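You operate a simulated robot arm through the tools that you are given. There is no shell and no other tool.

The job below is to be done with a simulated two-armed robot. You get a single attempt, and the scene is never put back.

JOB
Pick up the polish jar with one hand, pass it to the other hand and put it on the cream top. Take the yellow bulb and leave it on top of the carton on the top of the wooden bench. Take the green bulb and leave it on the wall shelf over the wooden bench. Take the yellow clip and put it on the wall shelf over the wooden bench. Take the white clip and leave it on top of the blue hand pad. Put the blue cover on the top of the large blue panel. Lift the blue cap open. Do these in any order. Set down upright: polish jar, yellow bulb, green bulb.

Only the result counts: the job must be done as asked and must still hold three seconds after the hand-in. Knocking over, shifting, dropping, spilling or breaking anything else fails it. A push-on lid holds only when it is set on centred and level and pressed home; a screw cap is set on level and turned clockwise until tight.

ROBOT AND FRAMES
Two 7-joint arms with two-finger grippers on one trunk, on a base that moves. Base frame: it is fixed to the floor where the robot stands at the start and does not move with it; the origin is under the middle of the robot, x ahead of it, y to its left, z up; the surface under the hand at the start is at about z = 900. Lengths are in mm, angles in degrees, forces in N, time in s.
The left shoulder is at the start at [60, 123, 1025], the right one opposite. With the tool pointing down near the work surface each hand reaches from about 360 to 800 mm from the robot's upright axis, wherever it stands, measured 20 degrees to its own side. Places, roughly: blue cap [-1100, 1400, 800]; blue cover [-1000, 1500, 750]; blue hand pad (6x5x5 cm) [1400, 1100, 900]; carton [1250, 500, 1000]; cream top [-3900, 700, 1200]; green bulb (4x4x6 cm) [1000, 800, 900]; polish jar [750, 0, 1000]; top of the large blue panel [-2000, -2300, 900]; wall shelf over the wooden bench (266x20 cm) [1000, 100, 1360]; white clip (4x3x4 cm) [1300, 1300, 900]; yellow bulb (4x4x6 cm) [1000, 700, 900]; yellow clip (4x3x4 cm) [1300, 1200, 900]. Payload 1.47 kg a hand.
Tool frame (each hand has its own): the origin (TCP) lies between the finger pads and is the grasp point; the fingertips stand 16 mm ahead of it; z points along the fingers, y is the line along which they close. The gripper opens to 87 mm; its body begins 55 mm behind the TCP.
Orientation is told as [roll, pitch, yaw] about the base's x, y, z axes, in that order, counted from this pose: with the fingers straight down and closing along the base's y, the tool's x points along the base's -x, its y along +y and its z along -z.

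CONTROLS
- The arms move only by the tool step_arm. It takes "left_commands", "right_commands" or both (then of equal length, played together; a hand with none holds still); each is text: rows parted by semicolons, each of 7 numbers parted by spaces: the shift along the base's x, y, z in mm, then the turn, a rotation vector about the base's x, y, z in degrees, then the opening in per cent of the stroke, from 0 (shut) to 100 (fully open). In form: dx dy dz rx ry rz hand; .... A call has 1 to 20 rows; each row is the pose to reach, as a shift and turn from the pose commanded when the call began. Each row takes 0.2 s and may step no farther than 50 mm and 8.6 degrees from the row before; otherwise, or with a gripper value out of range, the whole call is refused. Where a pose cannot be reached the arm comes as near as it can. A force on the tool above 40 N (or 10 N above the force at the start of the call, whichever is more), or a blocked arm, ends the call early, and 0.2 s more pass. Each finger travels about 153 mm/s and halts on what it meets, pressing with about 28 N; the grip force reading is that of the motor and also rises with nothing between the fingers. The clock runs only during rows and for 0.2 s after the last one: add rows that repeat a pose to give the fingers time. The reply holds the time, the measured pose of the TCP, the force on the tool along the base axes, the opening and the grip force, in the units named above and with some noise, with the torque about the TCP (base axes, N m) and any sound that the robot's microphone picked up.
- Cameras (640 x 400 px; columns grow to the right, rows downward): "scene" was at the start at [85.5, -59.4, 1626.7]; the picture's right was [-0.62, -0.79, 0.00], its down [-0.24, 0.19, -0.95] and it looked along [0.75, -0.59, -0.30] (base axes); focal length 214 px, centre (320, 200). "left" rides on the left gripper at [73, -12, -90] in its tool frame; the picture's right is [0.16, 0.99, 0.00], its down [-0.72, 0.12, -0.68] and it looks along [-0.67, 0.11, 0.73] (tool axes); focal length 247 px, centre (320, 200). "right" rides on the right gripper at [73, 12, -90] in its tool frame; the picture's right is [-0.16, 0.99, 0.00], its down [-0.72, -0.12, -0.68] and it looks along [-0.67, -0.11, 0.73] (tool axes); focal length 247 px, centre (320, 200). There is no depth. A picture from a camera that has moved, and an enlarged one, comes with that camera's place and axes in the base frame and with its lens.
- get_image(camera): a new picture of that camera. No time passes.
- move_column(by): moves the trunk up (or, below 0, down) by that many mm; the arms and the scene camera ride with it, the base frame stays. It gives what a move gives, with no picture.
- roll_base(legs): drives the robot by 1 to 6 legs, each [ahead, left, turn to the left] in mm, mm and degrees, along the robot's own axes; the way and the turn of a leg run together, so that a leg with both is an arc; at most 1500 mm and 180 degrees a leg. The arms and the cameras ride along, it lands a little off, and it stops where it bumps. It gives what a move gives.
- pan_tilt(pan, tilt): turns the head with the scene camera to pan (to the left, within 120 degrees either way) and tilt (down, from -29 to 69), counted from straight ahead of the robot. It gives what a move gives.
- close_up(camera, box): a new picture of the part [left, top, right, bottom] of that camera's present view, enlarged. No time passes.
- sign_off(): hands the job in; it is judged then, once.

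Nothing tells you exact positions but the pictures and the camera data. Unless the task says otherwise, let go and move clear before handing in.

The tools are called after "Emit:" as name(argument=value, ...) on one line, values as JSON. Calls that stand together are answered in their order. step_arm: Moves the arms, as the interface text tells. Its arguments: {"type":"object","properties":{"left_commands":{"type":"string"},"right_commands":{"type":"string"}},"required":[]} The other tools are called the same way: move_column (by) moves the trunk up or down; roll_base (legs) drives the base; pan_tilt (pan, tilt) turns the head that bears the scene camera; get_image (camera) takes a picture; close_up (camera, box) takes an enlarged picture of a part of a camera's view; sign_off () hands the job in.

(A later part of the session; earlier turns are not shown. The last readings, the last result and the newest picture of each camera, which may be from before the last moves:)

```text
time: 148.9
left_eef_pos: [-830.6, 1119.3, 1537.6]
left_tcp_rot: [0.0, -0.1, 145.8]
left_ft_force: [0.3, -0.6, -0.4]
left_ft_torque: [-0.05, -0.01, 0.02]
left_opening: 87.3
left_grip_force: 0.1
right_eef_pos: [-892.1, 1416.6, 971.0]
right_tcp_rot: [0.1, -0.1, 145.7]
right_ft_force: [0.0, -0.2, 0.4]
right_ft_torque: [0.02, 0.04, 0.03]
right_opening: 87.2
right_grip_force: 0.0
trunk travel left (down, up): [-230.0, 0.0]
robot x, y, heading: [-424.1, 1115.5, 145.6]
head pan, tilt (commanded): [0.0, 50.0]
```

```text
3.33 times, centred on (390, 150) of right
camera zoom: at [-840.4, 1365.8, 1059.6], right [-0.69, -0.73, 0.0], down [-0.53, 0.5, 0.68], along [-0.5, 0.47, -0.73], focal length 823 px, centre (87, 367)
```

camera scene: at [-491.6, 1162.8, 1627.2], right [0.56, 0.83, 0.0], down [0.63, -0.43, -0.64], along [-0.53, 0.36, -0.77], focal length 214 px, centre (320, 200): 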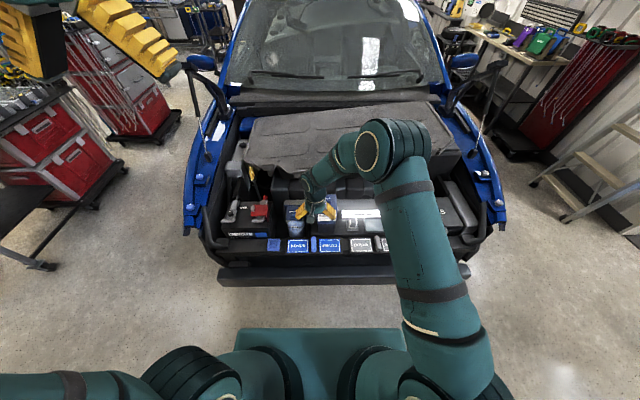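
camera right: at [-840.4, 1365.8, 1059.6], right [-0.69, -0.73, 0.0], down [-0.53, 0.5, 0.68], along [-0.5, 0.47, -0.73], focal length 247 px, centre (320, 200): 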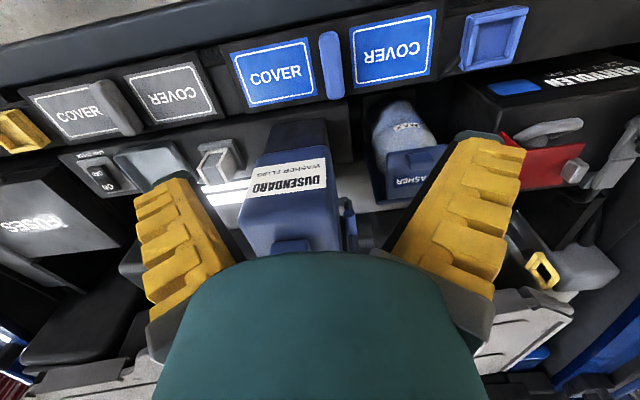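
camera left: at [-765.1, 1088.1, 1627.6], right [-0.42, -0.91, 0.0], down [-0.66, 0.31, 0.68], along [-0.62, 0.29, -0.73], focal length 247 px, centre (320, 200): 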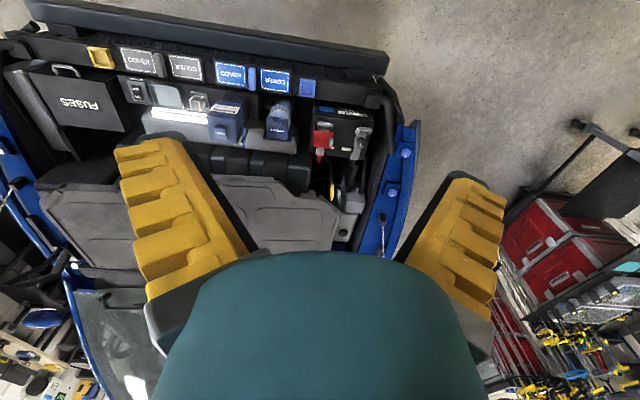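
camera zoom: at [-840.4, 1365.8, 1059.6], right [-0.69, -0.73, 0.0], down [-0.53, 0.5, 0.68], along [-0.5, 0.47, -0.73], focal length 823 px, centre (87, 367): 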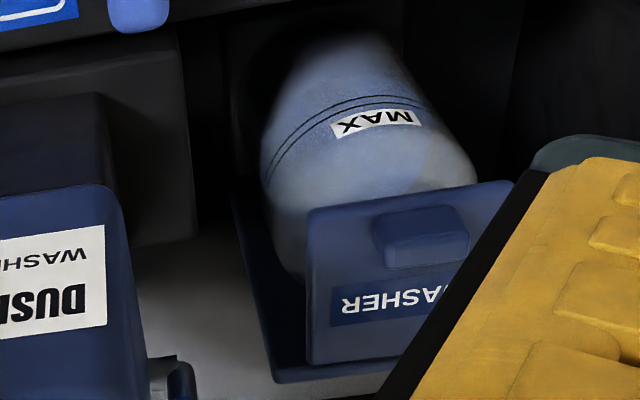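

The blue cap is a hinged lid about 75 mm square with a raised tab near its front edge, hinged at the back. I'll park the right hand clear and bring the left hand in with a 45° forward pitch to look under the cap's front edge.

Emit:
step_arm(right_commands="6 10 45 0 0 0 100; 25 27 85 0 0 0 100; 45 50 120 0 0 0 100; 70 75 155 0 0 0 100; 95 100 190 0 0 0 100; 120 120 230 0 0 0 100; 140 130 270 0 0 0 100; 160 135 310 0 0 0 100", left_commands="-5 10 -45 0 0 0 60; -10 22 -90 0 0 0 40; -15 34 -135 0 0 0 20; -20 46 -180 0 0 0 0; -25 60 -225 0 0 0 0; -28 75 -270 0 0 0 0; -31 90 -315 0 0 0 0; -33 105 -360 0 0 0 0")

Emit:
step_arm(left_commands="-2 10 -40 4.2 6.2 0 0; -4 20 -80 8.4 12.4 0 0; -6 28 -120 12.6 18.6 0 0; -8 36 -160 16.8 24.8 0 0; -10 42 -200 21 31 0 0; -12 48 -240 25.3 37.2 0 0; -14 52 -280 25.3 37.2 0 0; -16 54 -315 25.3 37.2 0 0; -16 54 -315 25.3 37.2 0 0")

Emit:
get_image(camera="left")

Emit:
get_image(camera="scene")

```text
refused: row 6 steps farther than a row can; nothing moved
```

```text
time: 150.9
left_eef_pos: [-883.9, 1192.4, 1245.9]
left_tcp_rot: [-0.3, -44.8, 145.9]
left_ft_force: [0.3, -1.0, -0.8]
left_ft_torque: [0.03, 0.01, -0.02]
left_opening: 0.0
left_grip_force: 27.9
left hand out of reach, approached as far as the arm can: row 7, 8, 9
right_eef_pos: [-895.2, 1415.3, 969.7]
right_tcp_rot: [-0.1, 0.0, 145.8]
right_ft_force: [-0.1, 0.7, -0.2]
right_ft_torque: [0.06, -0.01, -0.01]
right_opening: 87.0
right_grip_force: 0.0
trunk travel left (down, up): [-230.0, 0.0]
robot x, y, heading: [-422.2, 1115.3, 145.6]
head pan, tilt (commanded): [0.0, 50.0]
```

```text
taken
camera left: at [-781.8, 1137.7, 1258.4], right [-0.46, -0.88, -0.12], down [-0.1, -0.08, 0.99], along [-0.88, 0.47, -0.05], focal length 247 px, centre (320, 200)
```

left: 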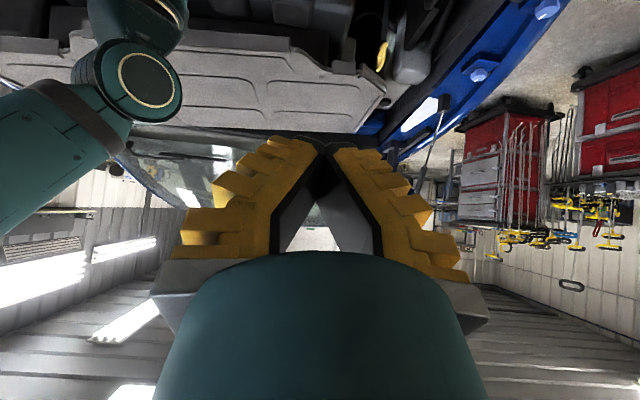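

```text
taken
camera scene: at [-496.0, 1161.3, 1627.0], right [0.56, 0.83, 0.0], down [0.64, -0.43, -0.64], along [-0.53, 0.36, -0.77], focal length 214 px, centre (320, 200)
```

scene: 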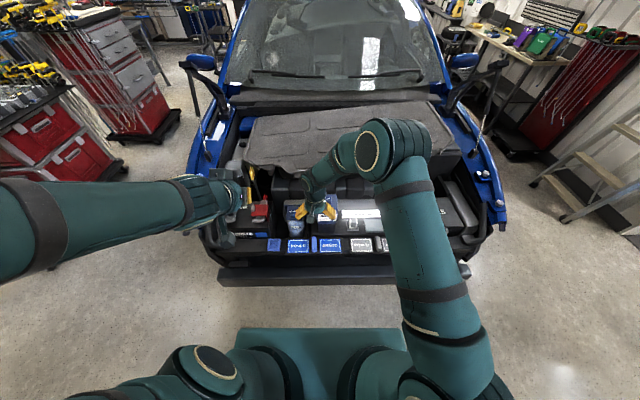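

Emit:
step_arm(right_commands="0 0 40 0 0 0 100; 22 14 75 0 0 0 100; 50 32 105 0 0 0 100; 80 52 135 0 0 0 100; 110 72 165 0 0 0 100; 140 92 195 0 0 0 100; 170 112 225 0 0 0 100; 200 132 250 0 0 0 100; 225 148 270 0 0 0 100; 241 159 280 0 0 0 100")

```text
time: 153.1
left_eef_pos: [-881.3, 1194.0, 1247.8]
left_tcp_rot: [0.1, -45.0, 145.8]
left_ft_force: [0.2, -0.2, 0.2]
left_ft_torque: [0.02, 0.02, -0.01]
left_opening: 0.0
left_grip_force: 27.8
right_eef_pos: [-650.9, 1572.8, 1248.5]
right_tcp_rot: [0.0, 0.0, 145.8]
right_ft_force: [-0.2, -0.7, 0.1]
right_ft_torque: [0.0, 0.01, 0.03]
right_opening: 87.0
right_grip_force: 0.1
trunk travel left (down, up): [-230.0, 0.0]
robot x, y, heading: [-423.0, 1117.9, 146.1]
head pan, tilt (commanded): [0.0, 50.0]
```

Emit:
step_arm(left_commands="-28 35 0 0 0 0 0; -56 70 0 0 0 0 0; -84 106 0 0 0 0 0; -112 141 0 0 0 0 0; -141 177 0 0 0 0 0; -141 177 -45 0 0 0 0; -141 177 -90 0 0 0 0; -141 177 -135 0 0 0 0; -141 177 -180 0 0 0 0; -141 177 -225 0 0 0 0; -141 177 -270 0 0 0 0; -141 177 -310 0 0 0 0; -141 177 -310 0 0 0 0")

Emit:
get_image(camera="left")

Emit:
get_image(camera="scene")

```text
time: 155.9
left_eef_pos: [-1000.7, 1376.0, 963.7]
left_tcp_rot: [0.1, -45.0, 145.8]
left_ft_force: [-0.2, -0.2, 0.8]
left_ft_torque: [0.01, 0.02, 0.01]
left_opening: 0.0
left_grip_force: 28.3
left hand out of reach, approached as far as the arm can: row 6, 11, 12, 13
right_eef_pos: [-652.5, 1571.8, 1248.6]
right_tcp_rot: [0.0, 0.0, 145.9]
right_ft_force: [-0.4, -0.1, 0.6]
right_ft_torque: [0.0, -0.01, 0.02]
right_opening: 86.9
right_grip_force: 0.1
trunk travel left (down, up): [-230.0, 0.0]
robot x, y, heading: [-424.0, 1114.8, 145.9]
head pan, tilt (commanded): [0.0, 50.0]
```

```text
taken
camera left: at [-898.7, 1320.8, 976.6], right [-0.46, -0.88, -0.11], down [-0.09, -0.08, 0.99], along [-0.88, 0.47, -0.04], focal length 247 px, centre (320, 200)
```

left: 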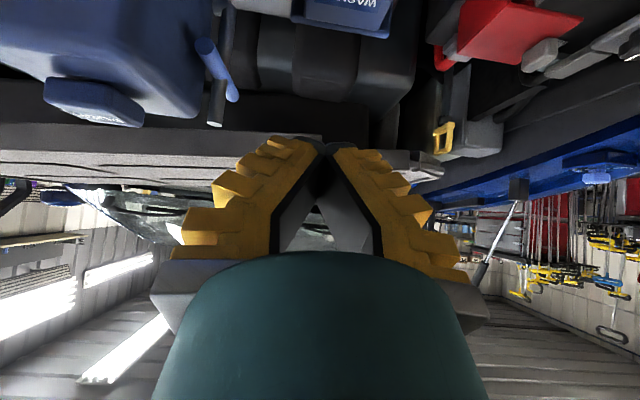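

```text
taken
camera scene: at [-493.3, 1162.9, 1627.1], right [0.56, 0.83, 0.0], down [0.63, -0.43, -0.64], along [-0.53, 0.36, -0.77], focal length 214 px, centre (320, 200)
```

scene: 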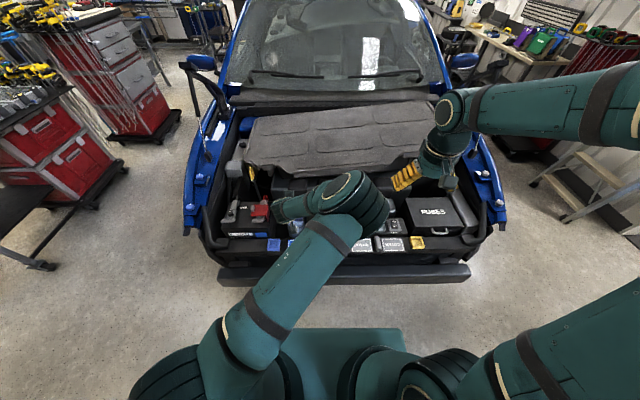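

Emit:
step_arm(left_commands="0 0 60 0 0 0 0; 0 0 105 0 0 0 0; 0 0 150 0 0 0 0; 0 0 150 0 0 0 0")

Emit:
move_column(by=-180)

Emit:
get_image(camera="left")

Emit:
get_image(camera="scene")

```text
refused: row 1 steps farther than a row can; nothing moved
```

```text
time: 157.9
left_eef_pos: [-1000.3, 1374.4, 785.0]
left_tcp_rot: [0.0, -45.1, 145.8]
left_ft_force: [0.4, -0.1, -0.3]
left_ft_torque: [0.0, 0.0, -0.05]
left_opening: 0.1
left_grip_force: 28.1
right_eef_pos: [-652.3, 1571.2, 1069.5]
right_tcp_rot: [0.0, 0.0, 145.8]
right_ft_force: [-0.2, -0.4, 0.1]
right_ft_torque: [0.02, -0.01, 0.02]
right_opening: 86.9
right_grip_force: 0.0
trunk travel left (down, up): [-50.0, 180.0]
robot x, y, heading: [-423.1, 1117.0, 145.9]
head pan, tilt (commanded): [0.0, 50.0]
```

```text
taken
camera left: at [-898.3, 1321.0, 797.3], right [-0.46, -0.88, -0.11], down [-0.09, -0.08, 0.99], along [-0.88, 0.47, -0.04], focal length 247 px, centre (320, 200)
```

left: 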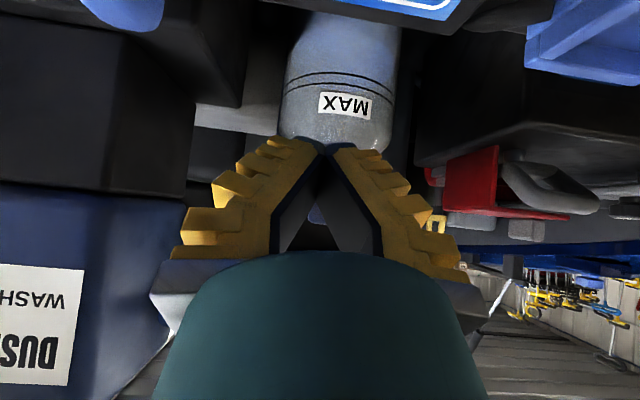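

```text
taken
camera scene: at [-492.6, 1163.0, 1447.2], right [0.56, 0.83, 0.0], down [0.63, -0.43, -0.64], along [-0.53, 0.36, -0.77], focal length 214 px, centre (320, 200)
```

scene: 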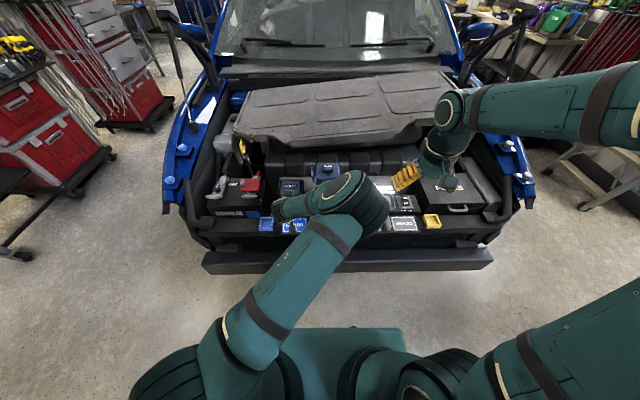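

Emit:
close_up(camera="scene", box=[250, 160, 350, 235])

Emit:
close_up(camera="left", box=[240, 0, 440, 200])

Emit:
get_image(camera="right")

```text
5.33 times, centred on (300, 198) of scene
camera zoom: at [-492.6, 1163.0, 1447.2], right [0.56, 0.83, 0.0], down [0.63, -0.43, -0.64], along [-0.53, 0.36, -0.77], focal length 1144 px, centre (427, 213)
```

zoom: 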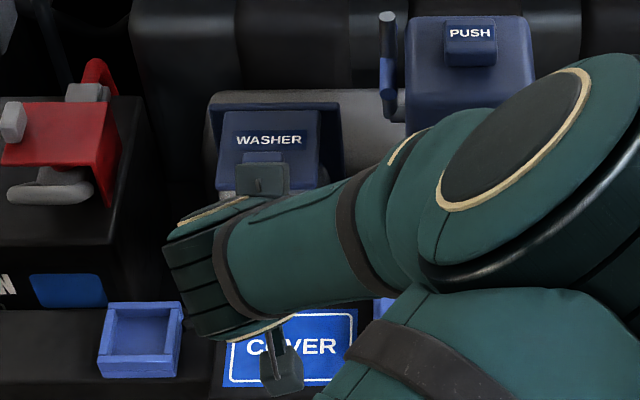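

```text
2.00 times, centred on (340, 100) of left
camera zoom: at [-898.3, 1321.0, 797.3], right [-0.46, -0.88, -0.11], down [-0.09, -0.08, 0.99], along [-0.88, 0.47, -0.04], focal length 494 px, centre (280, 400)
```

zoom: 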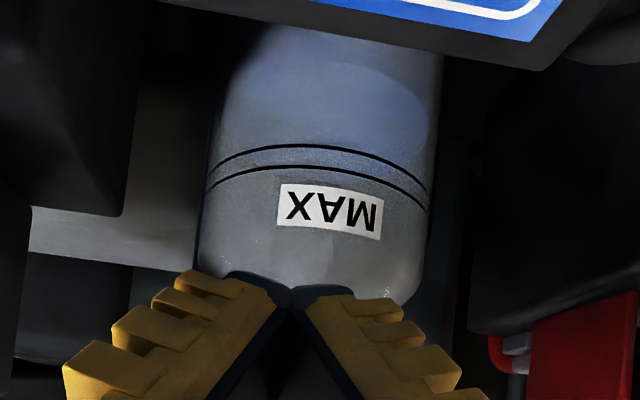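

```text
taken
camera right: at [-600.3, 1520.6, 1157.6], right [-0.69, -0.73, 0.0], down [-0.53, 0.5, 0.68], along [-0.5, 0.47, -0.73], focal length 247 px, centre (320, 200)
```

right: 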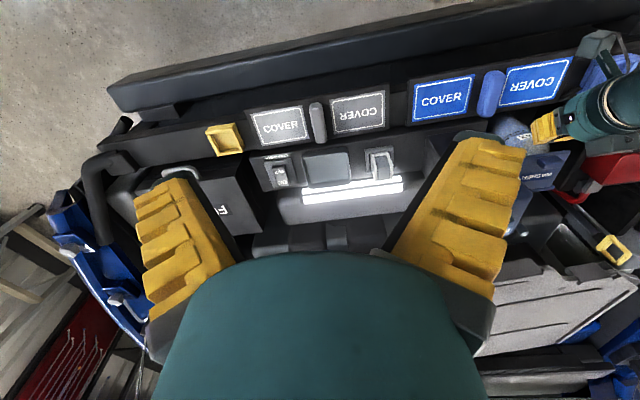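

The lid is about 75×80 mm with its top at z≈785, front edge around 665 mm ahead and hinge near 746 mm. A pinch on the raised tab from above, lifted along the hinge arc, looks best. I'll raise the left hand and bring it back to vertical.

Emit:
step_arm(left_commands="8 -6 30 0 0 0 0; 16 -12 65 0 0 0 0; 20 -14 105 0 0 0 0; 20 -14 145 -4 -6 0 10; 20 -14 180 -8 -12 0 20; 20 -14 200 -12 -18 0 40; 20 -14 200 -16 -24 0 60; 20 -14 200 -20.5 -30.5 0 70; 20 -14 200 -25.3 -37.2 0 70; 20 -14 200 -25.3 -37.2 0 70")

```text
time: 160.1
left_eef_pos: [-979.0, 1362.2, 985.0]
left_tcp_rot: [0.1, 0.0, 145.7]
left_ft_force: [-1.1, 1.0, -0.2]
left_ft_torque: [0.01, -0.04, 0.0]
left_opening: 65.5
left_grip_force: 3.0
right_eef_pos: [-652.8, 1571.7, 1069.6]
right_tcp_rot: [0.0, 0.0, 145.8]
right_ft_force: [-0.3, 0.0, 0.2]
right_ft_torque: [0.01, 0.01, -0.01]
right_opening: 87.0
right_grip_force: 0.1
trunk travel left (down, up): [-50.0, 180.0]
robot x, y, heading: [-422.4, 1112.9, 145.8]
head pan, tilt (commanded): [0.0, 50.0]
```

Emit:
step_arm(left_commands="-38 15 -25 0 0 0 70; -75 30 -50 0 0 0 70; -75 30 -65 0 0 0 70; -75 30 -65 0 0 0 70")

Emit:
get_image(camera="left")

Emit:
close_up(camera="left", box=[230, 50, 410, 162])

Emit:
close_up(camera="scene", box=[250, 160, 350, 235])

```text
time: 161.1
left_eef_pos: [-989.4, 1382.8, 921.2]
left_tcp_rot: [0.0, -0.1, 145.8]
left_ft_force: [0.3, -0.1, -0.6]
left_ft_torque: [0.01, 0.01, -0.03]
left_opening: 65.2
left_grip_force: 2.8
left hand out of reach, approached as far as the arm can: row 1, 2, 3, 4
right_eef_pos: [-652.6, 1569.8, 1068.2]
right_tcp_rot: [0.0, 0.0, 145.8]
right_ft_force: [-0.6, 0.1, 0.2]
right_ft_torque: [0.04, 0.0, -0.03]
right_opening: 86.9
right_grip_force: 0.1
trunk travel left (down, up): [-50.0, 180.0]
robot x, y, heading: [-421.0, 1113.8, 145.7]
head pan, tilt (commanded): [0.0, 50.0]
```

```text
taken
camera left: at [-922.7, 1352.3, 1010.1], right [-0.42, -0.91, 0.0], down [-0.66, 0.31, 0.68], along [-0.62, 0.29, -0.73], focal length 247 px, centre (320, 200)
```

left: 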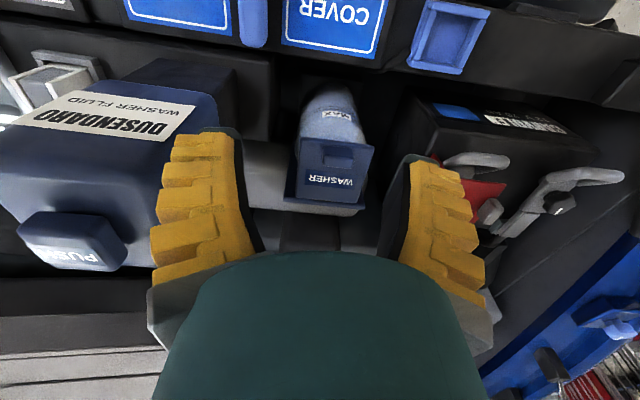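

```text
3.56 times, centred on (320, 106) of left
camera zoom: at [-922.7, 1352.3, 1010.1], right [-0.42, -0.91, 0.0], down [-0.66, 0.31, 0.68], along [-0.62, 0.29, -0.73], focal length 878 px, centre (320, 534)
```

zoom: 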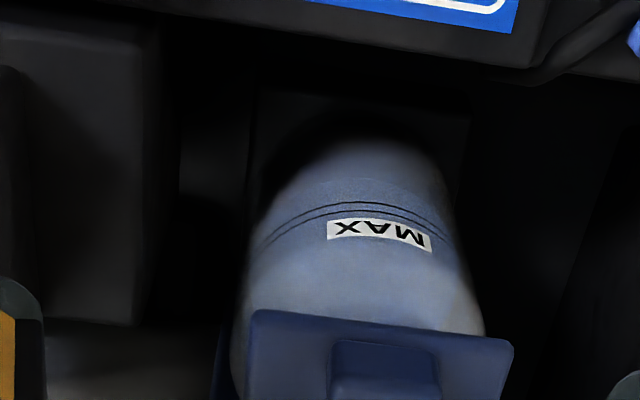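

```text
5.33 times, centred on (300, 198) of scene
camera zoom: at [-493.5, 1162.1, 1447.1], right [0.56, 0.83, 0.0], down [0.63, -0.43, -0.64], along [-0.53, 0.36, -0.77], focal length 1144 px, centre (427, 213)
```

zoom: 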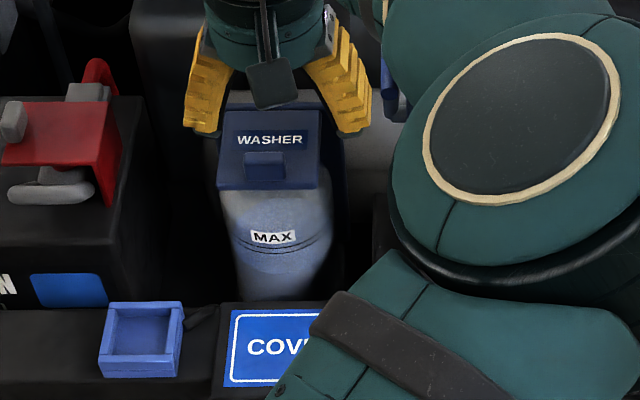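

The left elbow has swung inward and limited the reach. I'll retreat the left hand up and back to unwind the arm.

Emit:
step_arm(left_commands="12 -10 42 0 0 0 70; 28 -28 84 0 0 0 70; 46 -50 122 0 0 0 70; 64 -75 158 0 0 0 70; 82 -100 194 0 0 0 70; 100 -126 228 0 0 0 70; 118 -152 262 0 0 0 70; 138 -180 295 0 0 0 70; 158 -207 328 0 0 0 70; 176 -232 360 0 0 0 70; 176 -232 400 0 0 0 70; 176 -232 440 0 0 0 70")

Emit:
get_image(camera="scene")

```text
time: 163.7
left_eef_pos: [-814.1, 1151.8, 1358.0]
left_tcp_rot: [0.1, 0.0, 145.8]
left_ft_force: [0.4, -0.4, 0.2]
left_ft_torque: [0.01, -0.01, -0.02]
left_opening: 65.4
left_grip_force: 3.4
right_eef_pos: [-651.9, 1571.6, 1067.8]
right_tcp_rot: [0.0, -0.1, 145.8]
right_ft_force: [0.1, -0.6, 0.5]
right_ft_torque: [0.02, 0.03, 0.06]
right_opening: 87.0
right_grip_force: 0.1
trunk travel left (down, up): [-50.0, 180.0]
robot x, y, heading: [-423.0, 1113.2, 146.2]
head pan, tilt (commanded): [0.0, 50.0]
```

```text
taken
camera scene: at [-493.0, 1162.7, 1447.1], right [0.56, 0.83, 0.0], down [0.63, -0.43, -0.64], along [-0.53, 0.36, -0.77], focal length 214 px, centre (320, 200)
```

scene: 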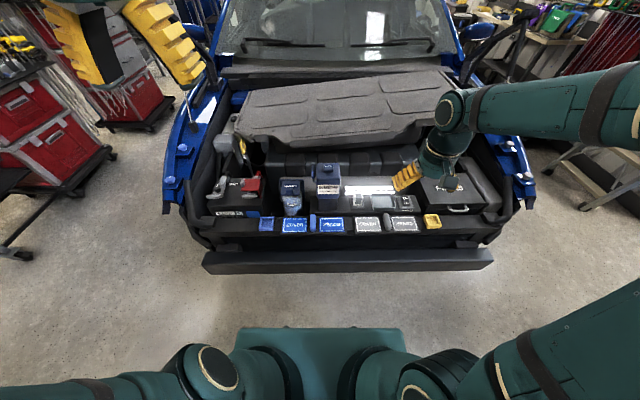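

Emit:
step_arm(left_commands="-20 20 -36 0 0 0 70; -40 40 -72 0 0 0 70; -60 60 -107 0 0 0 70; -80 80 -143 0 0 0 70; -100 100 -178 0 0 0 70; -120 120 -214 0 0 0 70; -140 139 -250 0 0 0 70; -160 159 -285 0 0 0 70; -180 179 -321 0 0 0 70; -200 199 -357 0 0 0 70; -220 219 -392 0 0 0 70; -240 239 -428 0 0 0 70; -240 239 -428 0 0 0 70")

Emit:
get_image(camera="left")

Emit:
get_image(camera="scene")

```text
time: 166.5
left_eef_pos: [-1052.6, 1392.2, 934.3]
left_tcp_rot: [0.1, -0.1, 145.8]
left_ft_force: [0.4, 1.0, 0.4]
left_ft_torque: [0.01, 0.03, -0.01]
left_opening: 65.4
left_grip_force: 3.6
right_eef_pos: [-650.9, 1571.7, 1069.6]
right_tcp_rot: [0.1, 0.0, 145.8]
right_ft_force: [0.5, 0.0, 0.1]
right_ft_torque: [0.02, -0.02, -0.01]
right_opening: 87.0
right_grip_force: 0.1
trunk travel left (down, up): [-50.0, 180.0]
robot x, y, heading: [-419.9, 1115.8, 145.9]
head pan, tilt (commanded): [0.0, 50.0]
```

```text
taken
camera left: at [-985.3, 1361.2, 1023.8], right [-0.42, -0.91, 0.0], down [-0.66, 0.31, 0.68], along [-0.62, 0.29, -0.73], focal length 247 px, centre (320, 200)
```

left: 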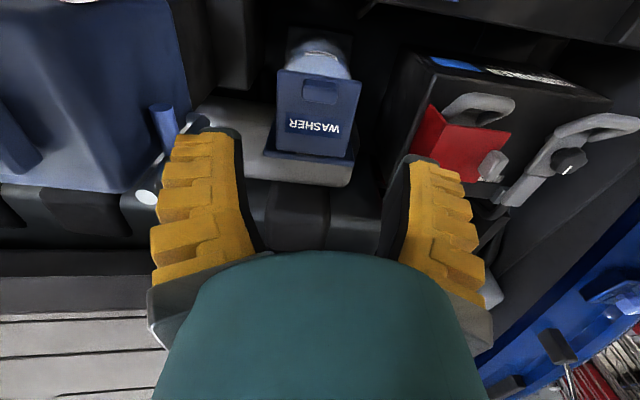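

```text
taken
camera scene: at [-492.3, 1162.6, 1447.2], right [0.56, 0.83, 0.0], down [0.63, -0.43, -0.64], along [-0.53, 0.36, -0.77], focal length 214 px, centre (320, 200)
```

scene: 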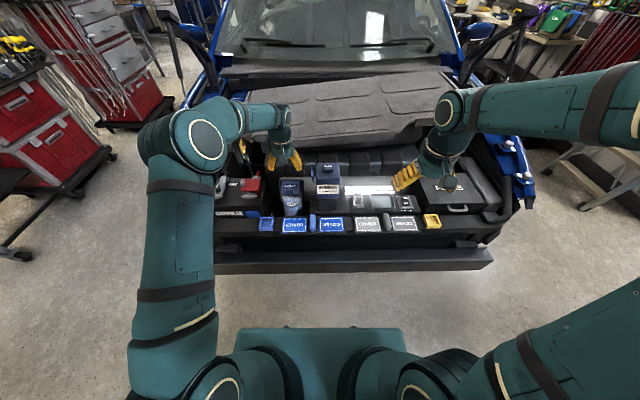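

Emit:
close_up(camera="left", box=[250, 40, 410, 200])

Emit:
close_up(camera="scene", box=[250, 145, 330, 220])

Emit:
close_up(camera="right", box=[460, 60, 640, 220])

```text
2.50 times, centred on (330, 120) of left
camera zoom: at [-985.3, 1361.2, 1023.8], right [-0.42, -0.91, 0.0], down [-0.66, 0.31, 0.68], along [-0.62, 0.29, -0.73], focal length 617 px, centre (295, 400)
```

zoom: 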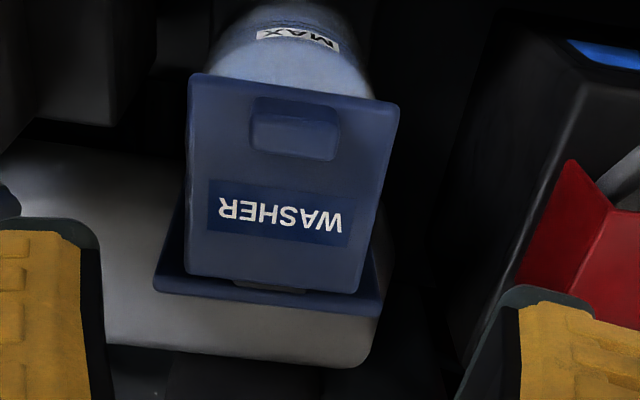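

```text
5.33 times, centred on (290, 182) of scene
camera zoom: at [-492.3, 1162.6, 1447.2], right [0.56, 0.83, 0.0], down [0.63, -0.43, -0.64], along [-0.53, 0.36, -0.77], focal length 1144 px, centre (480, 293)
```

zoom: 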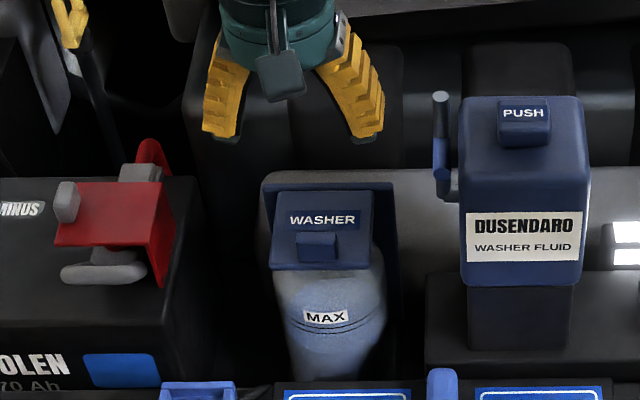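

```text
2.50 times, centred on (550, 140) of right
camera zoom: at [-600.0, 1520.3, 1157.6], right [-0.69, -0.73, 0.0], down [-0.53, 0.5, 0.68], along [-0.5, 0.47, -0.73], focal length 617 px, centre (-255, 350)
```

zoom: 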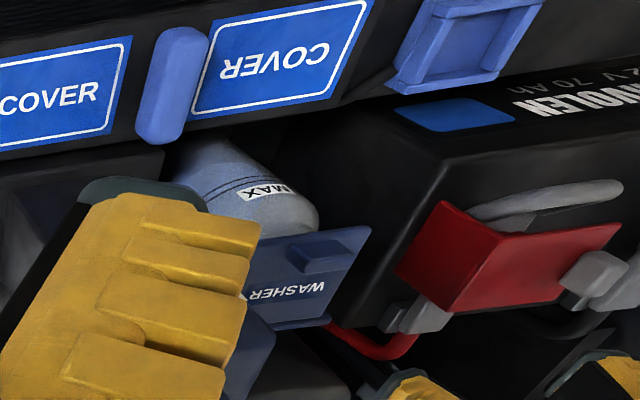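

The tab is about 32 mm wide, 13 mm deep and 25 mm tall, centred ~9 mm ahead of the hand axis, with the lid top at z≈770. I'll align over it and descend to pinch it.

Emit:
step_arm(left_commands="-5 2 -30 0 0 1.2 65; -9 3 -65 0 0 2.3 65; -9 3 -95 0 0 2.3 65; -9 3 -110 0 0 2.3 65; -9 3 -110 0 0 2.3 65")

Emit:
get_image(camera="left")

Emit:
close_up(camera="left", box=[240, 80, 400, 220])

```text
time: 167.7
left_eef_pos: [-1060.8, 1396.3, 824.7]
left_tcp_rot: [-0.1, -0.1, 148.1]
left_ft_force: [0.0, 0.3, 0.1]
left_ft_torque: [0.01, -0.01, -0.02]
left_opening: 61.4
left_grip_force: 4.2
right_eef_pos: [-652.6, 1570.4, 1068.9]
right_tcp_rot: [0.0, -0.1, 145.8]
right_ft_force: [-0.2, 0.7, -0.2]
right_ft_torque: [-0.01, 0.01, -0.01]
right_opening: 87.2
right_grip_force: 0.1
trunk travel left (down, up): [-50.0, 180.0]
robot x, y, heading: [-419.4, 1115.0, 146.0]
head pan, tilt (commanded): [0.0, 50.0]
```

```text
taken
camera left: at [-991.4, 1367.2, 914.4], right [-0.39, -0.92, 0.0], down [-0.68, 0.28, 0.68], along [-0.63, 0.26, -0.73], focal length 247 px, centre (320, 200)
```

left: 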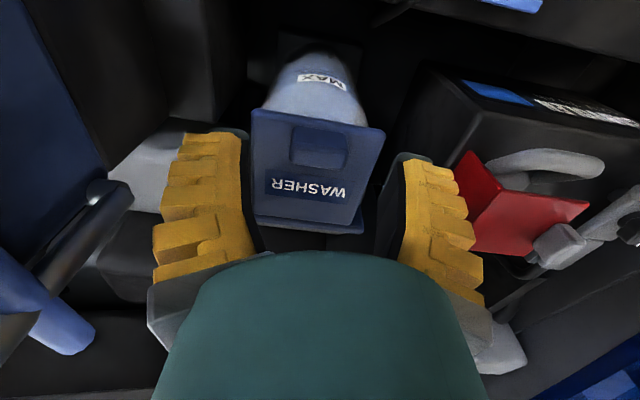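

```text
2.86 times, centred on (320, 150) of left
camera zoom: at [-991.4, 1367.2, 914.4], right [-0.39, -0.92, 0.0], down [-0.68, 0.28, 0.68], along [-0.63, 0.26, -0.73], focal length 706 px, centre (320, 343)
```

zoom: 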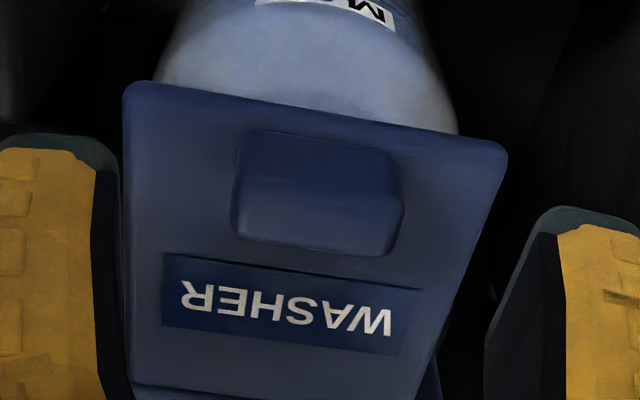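

Emit:
step_arm(left_commands="-4 3 -15 0 0 0 65; -4 3 -31 0 0 0 65; -4 3 -31 0 0 0 55; -4 3 -31 0 0 0 42; -4 3 -31 0 0 0 30; -4 3 -31 0 0 0 25; -4 3 -31 0 0 0 25")

Emit:
get_image(camera="left")

Emit:
close_up(camera="scene", box=[250, 145, 330, 220])

```text
time: 169.3
left_eef_pos: [-1064.8, 1399.4, 797.0]
left_tcp_rot: [0.0, -0.5, 148.0]
left_ft_force: [-5.0, 8.5, 35.9]
left_ft_torque: [0.1, 0.1, -0.11]
left_opening: 29.8
left_grip_force: 29.8
right_eef_pos: [-650.4, 1570.9, 1070.0]
right_tcp_rot: [0.1, 0.0, 145.7]
right_ft_force: [0.0, -0.2, 1.0]
right_ft_torque: [-0.04, 0.02, 0.03]
right_opening: 86.7
right_grip_force: 0.1
trunk travel left (down, up): [-50.0, 180.0]
robot x, y, heading: [-421.9, 1118.7, 145.9]
head pan, tilt (commanded): [0.0, 50.0]
```

```text
taken
camera left: at [-995.7, 1370.7, 886.5], right [-0.39, -0.92, 0.0], down [-0.67, 0.28, 0.69], along [-0.63, 0.27, -0.73], focal length 247 px, centre (320, 200)
```

left: 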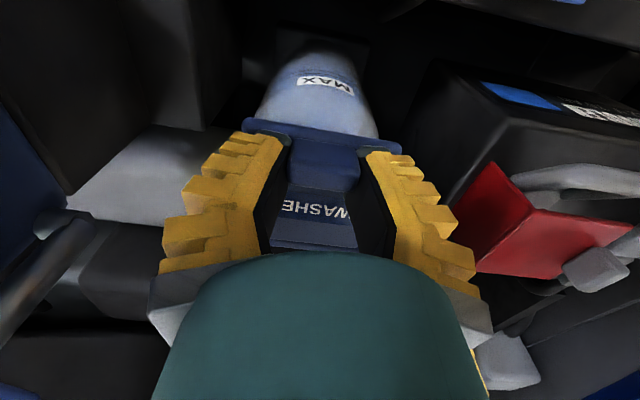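

```text
5.33 times, centred on (290, 182) of scene
camera zoom: at [-489.9, 1162.7, 1447.4], right [0.56, 0.83, 0.0], down [0.63, -0.43, -0.64], along [-0.53, 0.36, -0.76], focal length 1144 px, centre (480, 293)
```

zoom: 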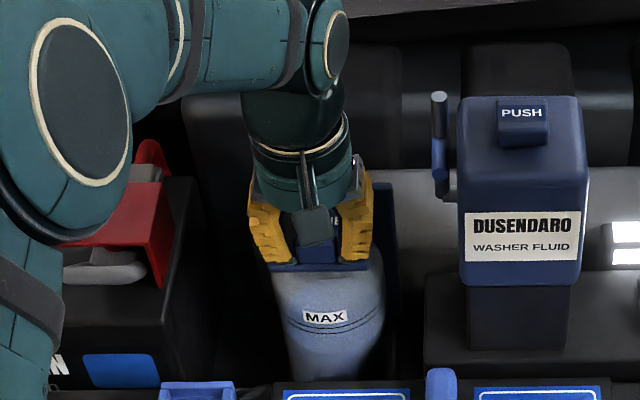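

The tab is gripped. Now I'll lift it along the hinge arc, first to about 30°.

Emit:
step_arm(left_commands="-1 0.5 6 0 0 0 20; -3 2 13 0 0 0 20; -5 3 19 0 0 0 20; -8 5 25.4 0 0 0 20; -11 7 31 0 0 0 20; -14.7 9.1 36.4 0 0 0 20; -14.7 9.1 36.4 0 0 0 20")

Emit:
get_image(camera="left")

Emit:
close_up(camera="scene", box=[250, 145, 330, 220])

```text
time: 170.9
left_eef_pos: [-1078.0, 1407.5, 827.9]
left_tcp_rot: [0.0, 0.0, 147.9]
left_ft_force: [20.2, 13.0, -3.9]
left_ft_torque: [-0.34, -0.64, 0.06]
left_opening: 23.5
left_grip_force: 29.4
right_eef_pos: [-651.9, 1572.1, 1069.4]
right_tcp_rot: [0.1, 0.0, 145.6]
right_ft_force: [0.1, 0.8, 0.3]
right_ft_torque: [-0.02, -0.03, 0.03]
right_opening: 87.0
right_grip_force: 0.2
trunk travel left (down, up): [-50.0, 180.0]
robot x, y, heading: [-421.2, 1115.9, 145.9]
head pan, tilt (commanded): [0.0, 50.0]
```

```text
taken
camera left: at [-1010.1, 1380.0, 918.3], right [-0.39, -0.92, 0.0], down [-0.68, 0.29, 0.68], along [-0.63, 0.26, -0.73], focal length 247 px, centre (320, 200)
```

left: 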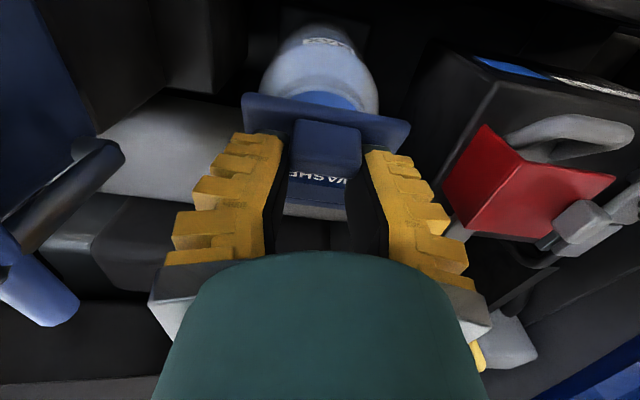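

```text
5.33 times, centred on (290, 182) of scene
camera zoom: at [-491.1, 1164.7, 1447.1], right [0.56, 0.83, 0.0], down [0.63, -0.43, -0.64], along [-0.53, 0.36, -0.77], focal length 1144 px, centre (480, 293)
```

zoom: 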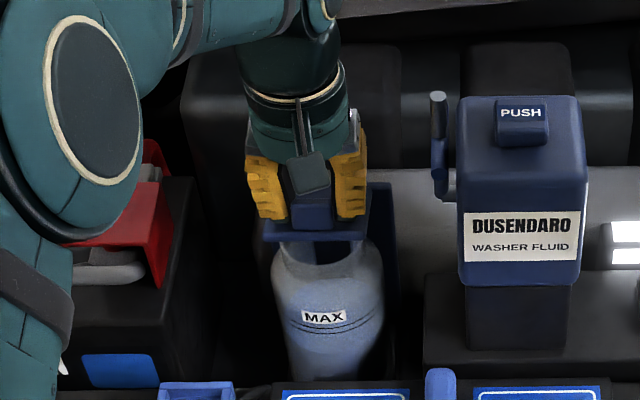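

The lid is lifting, now about 30° open. I'll continue along the arc.

Emit:
step_arm(left_commands="-3 4 5 0 0 0 20; -6.6 7.6 9.5 0 0 0 20; -11 10.5 13.5 0 0 0 20; -16 13.5 17.2 0 0 0 20; -21 17 20.3 0 0 0 20; -26.5 20 22.9 0 0 0 20; -26.5 20 22.9 0 0 0 20")

Emit:
get_image(camera="left")

Emit:
close_up(camera="scene", box=[250, 145, 330, 220])

```text
time: 172.5
left_eef_pos: [-1106.8, 1427.2, 850.3]
left_tcp_rot: [0.1, 0.0, 148.1]
left_ft_force: [7.1, 1.9, -4.9]
left_ft_torque: [-0.18, -0.42, 0.18]
left_opening: 25.7
left_grip_force: 29.9
right_eef_pos: [-653.1, 1570.8, 1067.7]
right_tcp_rot: [0.2, 0.0, 145.9]
right_ft_force: [-0.6, -1.8, 0.8]
right_ft_torque: [0.0, -0.02, -0.02]
right_opening: 87.0
right_grip_force: 0.1
trunk travel left (down, up): [-50.0, 180.0]
robot x, y, heading: [-422.4, 1116.0, 145.9]
head pan, tilt (commanded): [0.0, 50.0]
```

```text
taken
camera left: at [-1037.9, 1398.5, 941.0], right [-0.39, -0.92, 0.0], down [-0.68, 0.28, 0.68], along [-0.63, 0.26, -0.73], focal length 247 px, centre (320, 200)
```

left: 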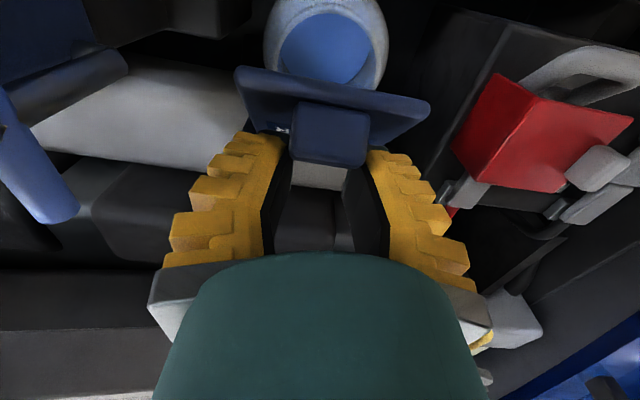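

```text
5.33 times, centred on (290, 182) of scene
camera zoom: at [-492.7, 1163.5, 1447.1], right [0.56, 0.83, 0.0], down [0.63, -0.43, -0.64], along [-0.53, 0.36, -0.77], focal length 1144 px, centre (480, 293)
```

zoom: 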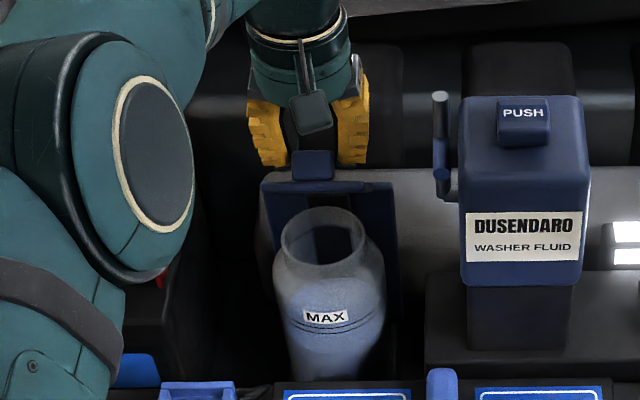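

Now about 60° open. I'll continue past vertical.

Emit:
step_arm(left_commands="-5.5 3.5 2 0 0 0 20; -11.1 6.9 3.4 0 0 0 20; -17 10.5 4.2 0 0 0 20; -22.6 14.1 4.5 0 0 0 20; -28 17.6 4.2 0 0 0 20; -34 21.2 3.2 0 0 0 20; -34 21.2 3.2 0 0 0 20")

Emit:
get_image(camera="left")

Emit:
close_up(camera="scene", box=[250, 145, 330, 220])

```text
time: 174.1
left_eef_pos: [-1126.8, 1436.3, 855.4]
left_tcp_rot: [0.0, -0.1, 148.1]
left_ft_force: [0.2, 0.9, 0.2]
left_ft_torque: [-0.01, 0.0, -0.02]
left_opening: 23.9
left_grip_force: 5.0
left hand out of reach, approached as far as the arm can: row 4, 5, 6, 7
right_eef_pos: [-652.2, 1572.5, 1067.4]
right_tcp_rot: [0.1, -0.1, 145.8]
right_ft_force: [1.2, 0.4, -0.3]
right_ft_torque: [-0.01, -0.01, -0.01]
right_opening: 87.2
right_grip_force: 0.1
trunk travel left (down, up): [-50.0, 180.0]
robot x, y, heading: [-419.4, 1116.2, 145.9]
head pan, tilt (commanded): [0.0, 50.0]
```

```text
taken
camera left: at [-1058.8, 1407.1, 945.6], right [-0.39, -0.92, 0.0], down [-0.68, 0.28, 0.68], along [-0.63, 0.26, -0.73], focal length 247 px, centre (320, 200)
```

left: 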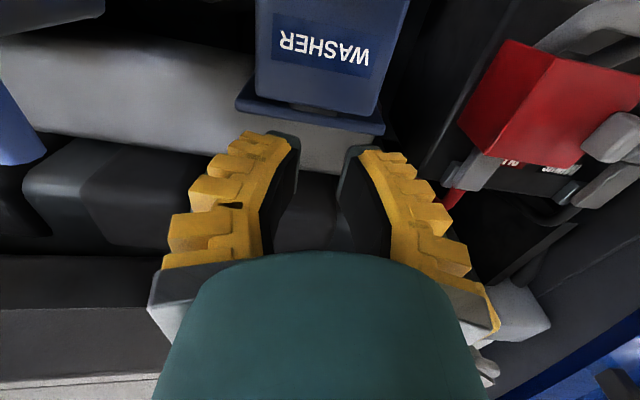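

```text
5.33 times, centred on (290, 182) of scene
camera zoom: at [-492.4, 1163.4, 1447.1], right [0.56, 0.83, 0.0], down [0.63, -0.43, -0.64], along [-0.53, 0.36, -0.77], focal length 1144 px, centre (480, 293)
```

zoom: 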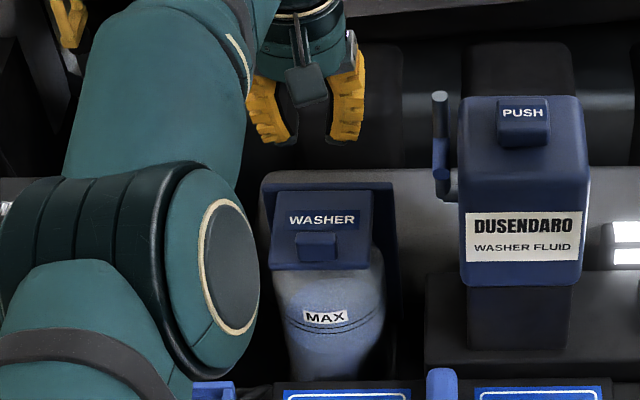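

The tab slipped free when the arm reached its limit, and the cap fell shut again. I'll back the hand off, move the base closer and repeat with full reach.

Emit:
step_arm(left_commands="10 -5 40 0 0 0 40; 35 -20 75 0 0 0 60; 65 -38 105 0 0 0 65; 95 -56 130 0 0 0 65; 120 -70 130 0 0 0 65")

```text
time: 175.3
left_eef_pos: [-1006.0, 1369.8, 987.7]
left_tcp_rot: [0.0, -0.1, 148.1]
left_ft_force: [0.6, 0.0, 0.0]
left_ft_torque: [0.02, 0.0, 0.0]
left_opening: 61.3
left_grip_force: 3.7
right_eef_pos: [-651.1, 1571.1, 1068.1]
right_tcp_rot: [-0.1, 0.0, 145.8]
right_ft_force: [0.4, -0.4, -0.1]
right_ft_torque: [0.0, 0.04, 0.0]
right_opening: 87.1
right_grip_force: 0.0
trunk travel left (down, up): [-50.0, 180.0]
robot x, y, heading: [-427.3, 1114.5, 145.9]
head pan, tilt (commanded): [0.0, 50.0]
```

Emit:
roll_base(legs=[[110, 0, 0]])

Emit:
get_image(camera="left")

Emit:
get_image(camera="scene")

```text
time: 176.5
left_eef_pos: [-1098.1, 1431.9, 987.4]
left_tcp_rot: [0.0, 0.1, 147.9]
left_ft_force: [-0.9, 0.4, 0.0]
left_ft_torque: [-0.02, -0.06, 0.0]
left_opening: 61.2
left_grip_force: 3.6
right_eef_pos: [-743.8, 1633.9, 1067.7]
right_tcp_rot: [0.0, 0.1, 145.7]
right_ft_force: [-0.7, -0.1, 0.0]
right_ft_torque: [-0.01, -0.04, 0.02]
right_opening: 87.1
right_grip_force: 0.2
trunk travel left (down, up): [-50.0, 180.0]
robot x, y, heading: [-513.6, 1176.6, 145.7]
head pan, tilt (commanded): [0.0, 50.0]
```

```text
taken
camera left: at [-1030.7, 1404.4, 1077.2], right [-0.39, -0.92, 0.0], down [-0.68, 0.29, 0.68], along [-0.63, 0.26, -0.73], focal length 247 px, centre (320, 200)
```

left: 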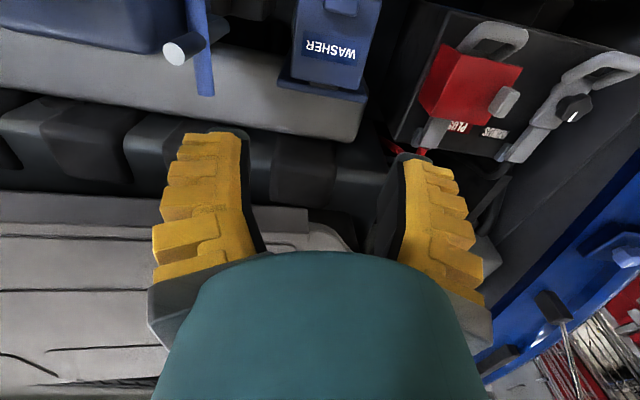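

```text
taken
camera scene: at [-585.2, 1226.2, 1447.0], right [0.56, 0.83, 0.0], down [0.63, -0.43, -0.64], along [-0.53, 0.36, -0.77], focal length 214 px, centre (320, 200)
```

scene: 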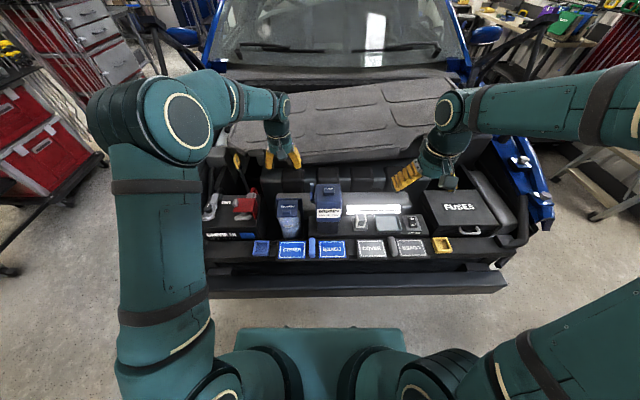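

Emit:
step_arm(left_commands="17 -17 -30 0 0 0 65; 33 -33 -60 0 0 0 65; 33 -33 -105 0 0 0 65; 33 -33 -150 0 0 0 65; 33 -33 -160 0 0 0 65; 33 -33 -160 0 0 0 65")

Emit:
close_up(camera="left", box=[240, 80, 400, 220])

```text
time: 177.9
left_eef_pos: [-1067.1, 1398.4, 826.6]
left_tcp_rot: [0.0, 0.0, 148.1]
left_ft_force: [0.5, 0.6, -0.2]
left_ft_torque: [0.03, 0.01, -0.02]
left_opening: 61.2
left_grip_force: 4.0
right_eef_pos: [-743.7, 1632.7, 1068.7]
right_tcp_rot: [0.0, 0.0, 145.7]
right_ft_force: [-0.3, 0.5, 0.8]
right_ft_torque: [-0.01, 0.03, 0.01]
right_opening: 86.8
right_grip_force: 0.0
trunk travel left (down, up): [-50.0, 180.0]
robot x, y, heading: [-514.3, 1180.6, 145.8]
head pan, tilt (commanded): [0.0, 50.0]
```

```text
2.86 times, centred on (320, 150) of left
camera zoom: at [-998.2, 1370.2, 917.4], right [-0.39, -0.92, 0.0], down [-0.68, 0.28, 0.68], along [-0.63, 0.26, -0.73], focal length 706 px, centre (320, 343)
```

zoom: 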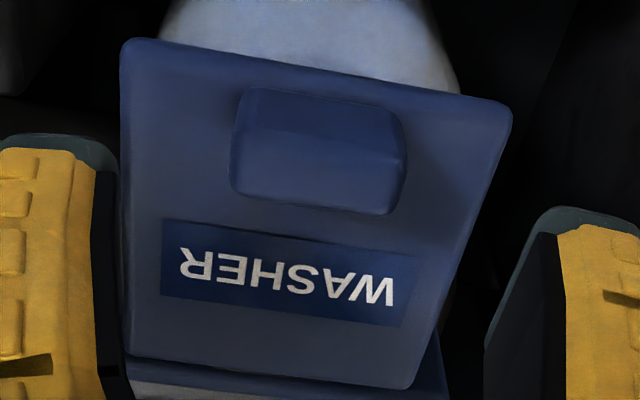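

Emit:
step_arm(left_commands="3.4 -2.1 -15 0 0 0 65; 3.4 -2.1 -30 0 0 0 65; 3.4 -2.1 -30 0 0 0 50; 3.4 -2.1 -30 0 0 0 35; 3.4 -2.1 -30 0 0 0 20; 3.4 -2.1 -30 0 0 0 15; 3.4 -2.1 -30 0 0 0 15")

Emit:
close_up(camera="left", box=[220, 90, 420, 260])

```text
time: 179.5
left_eef_pos: [-1060.7, 1398.8, 798.6]
left_tcp_rot: [-0.1, -0.1, 147.9]
left_ft_force: [3.0, 11.1, 15.5]
left_ft_torque: [0.24, 0.09, 0.04]
left_opening: 26.1
left_grip_force: 29.8
right_eef_pos: [-741.7, 1634.6, 1068.5]
right_tcp_rot: [0.0, 0.0, 145.7]
right_ft_force: [0.5, 0.1, -0.8]
right_ft_torque: [0.01, 0.01, -0.01]
right_opening: 87.2
right_grip_force: 0.1
trunk travel left (down, up): [-50.0, 180.0]
robot x, y, heading: [-514.2, 1177.4, 145.6]
head pan, tilt (commanded): [0.0, 50.0]
```

```text
2.35 times, centred on (320, 175) of left
camera zoom: at [-993.2, 1368.9, 888.7], right [-0.39, -0.92, 0.0], down [-0.67, 0.28, 0.68], along [-0.63, 0.27, -0.73], focal length 581 px, centre (320, 259)
```

zoom: 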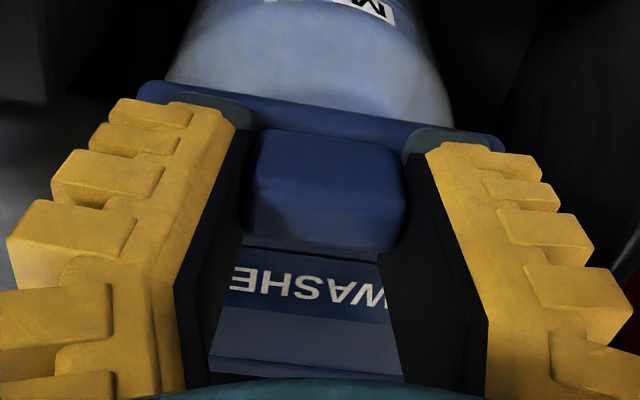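

Emit:
step_arm(left_commands="-1.4 0.9 6.6 0 0 0 15; -3.1 1.9 13.1 0 0 0 15; -5.4 3.4 19.3 0 0 0 15; -8 5 25.4 0 0 0 15; -11.2 7 31 0 0 0 15; -14.7 9.1 36.4 0 0 0 15; -18.6 11.6 41.3 0 0 0 15; -22.8 14.2 45.9 0 0 0 15; -27.4 17.1 50 0 0 0 15; -32.3 20.1 53.6 0 0 0 15; -37.4 23.3 56.6 0 0 0 15; -42.8 26.6 59.3 0 0 0 15; -48.3 30.1 61.2 0 0 0 15; -53.9 33.6 62.7 0 0 0 15")

Emit:
close_up(camera="left", box=[220, 50, 420, 260])

Emit:
close_up(camera="scene", box=[240, 150, 340, 240])

```text
time: 182.5
left_eef_pos: [-1114.4, 1432.4, 860.7]
left_tcp_rot: [0.0, 0.0, 147.9]
left_ft_force: [15.6, 5.7, 7.4]
left_ft_torque: [-0.39, -0.64, 0.03]
left_opening: 25.7
left_grip_force: 30.0
right_eef_pos: [-741.9, 1634.5, 1069.5]
right_tcp_rot: [0.1, -0.1, 145.7]
right_ft_force: [0.5, -0.2, -0.8]
right_ft_torque: [0.03, 0.03, -0.02]
right_opening: 87.0
right_grip_force: 0.0
trunk travel left (down, up): [-50.0, 180.0]
robot x, y, heading: [-513.4, 1177.3, 145.5]
head pan, tilt (commanded): [0.0, 50.0]
```

```text
1.90 times, centred on (320, 155) of left
camera zoom: at [-1046.2, 1403.6, 951.3], right [-0.39, -0.92, 0.0], down [-0.67, 0.29, 0.68], along [-0.63, 0.27, -0.73], focal length 470 px, centre (320, 286)
```

zoom: 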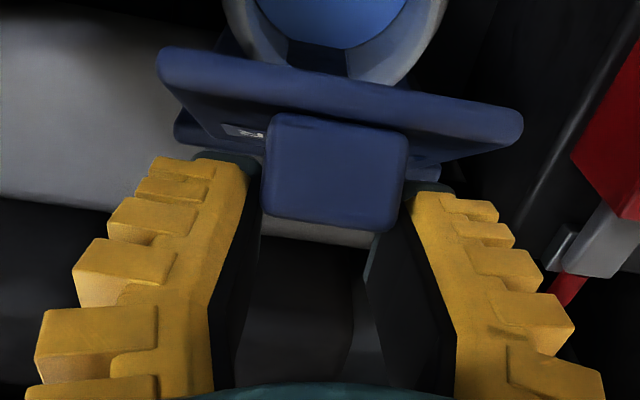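

```text
4.44 times, centred on (290, 195) of scene
camera zoom: at [-581.6, 1225.5, 1447.3], right [0.56, 0.83, 0.0], down [0.63, -0.43, -0.64], along [-0.53, 0.36, -0.77], focal length 953 px, centre (453, 222)
```

zoom: 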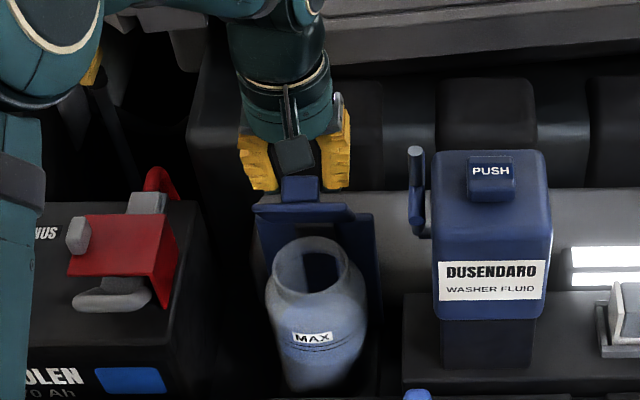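

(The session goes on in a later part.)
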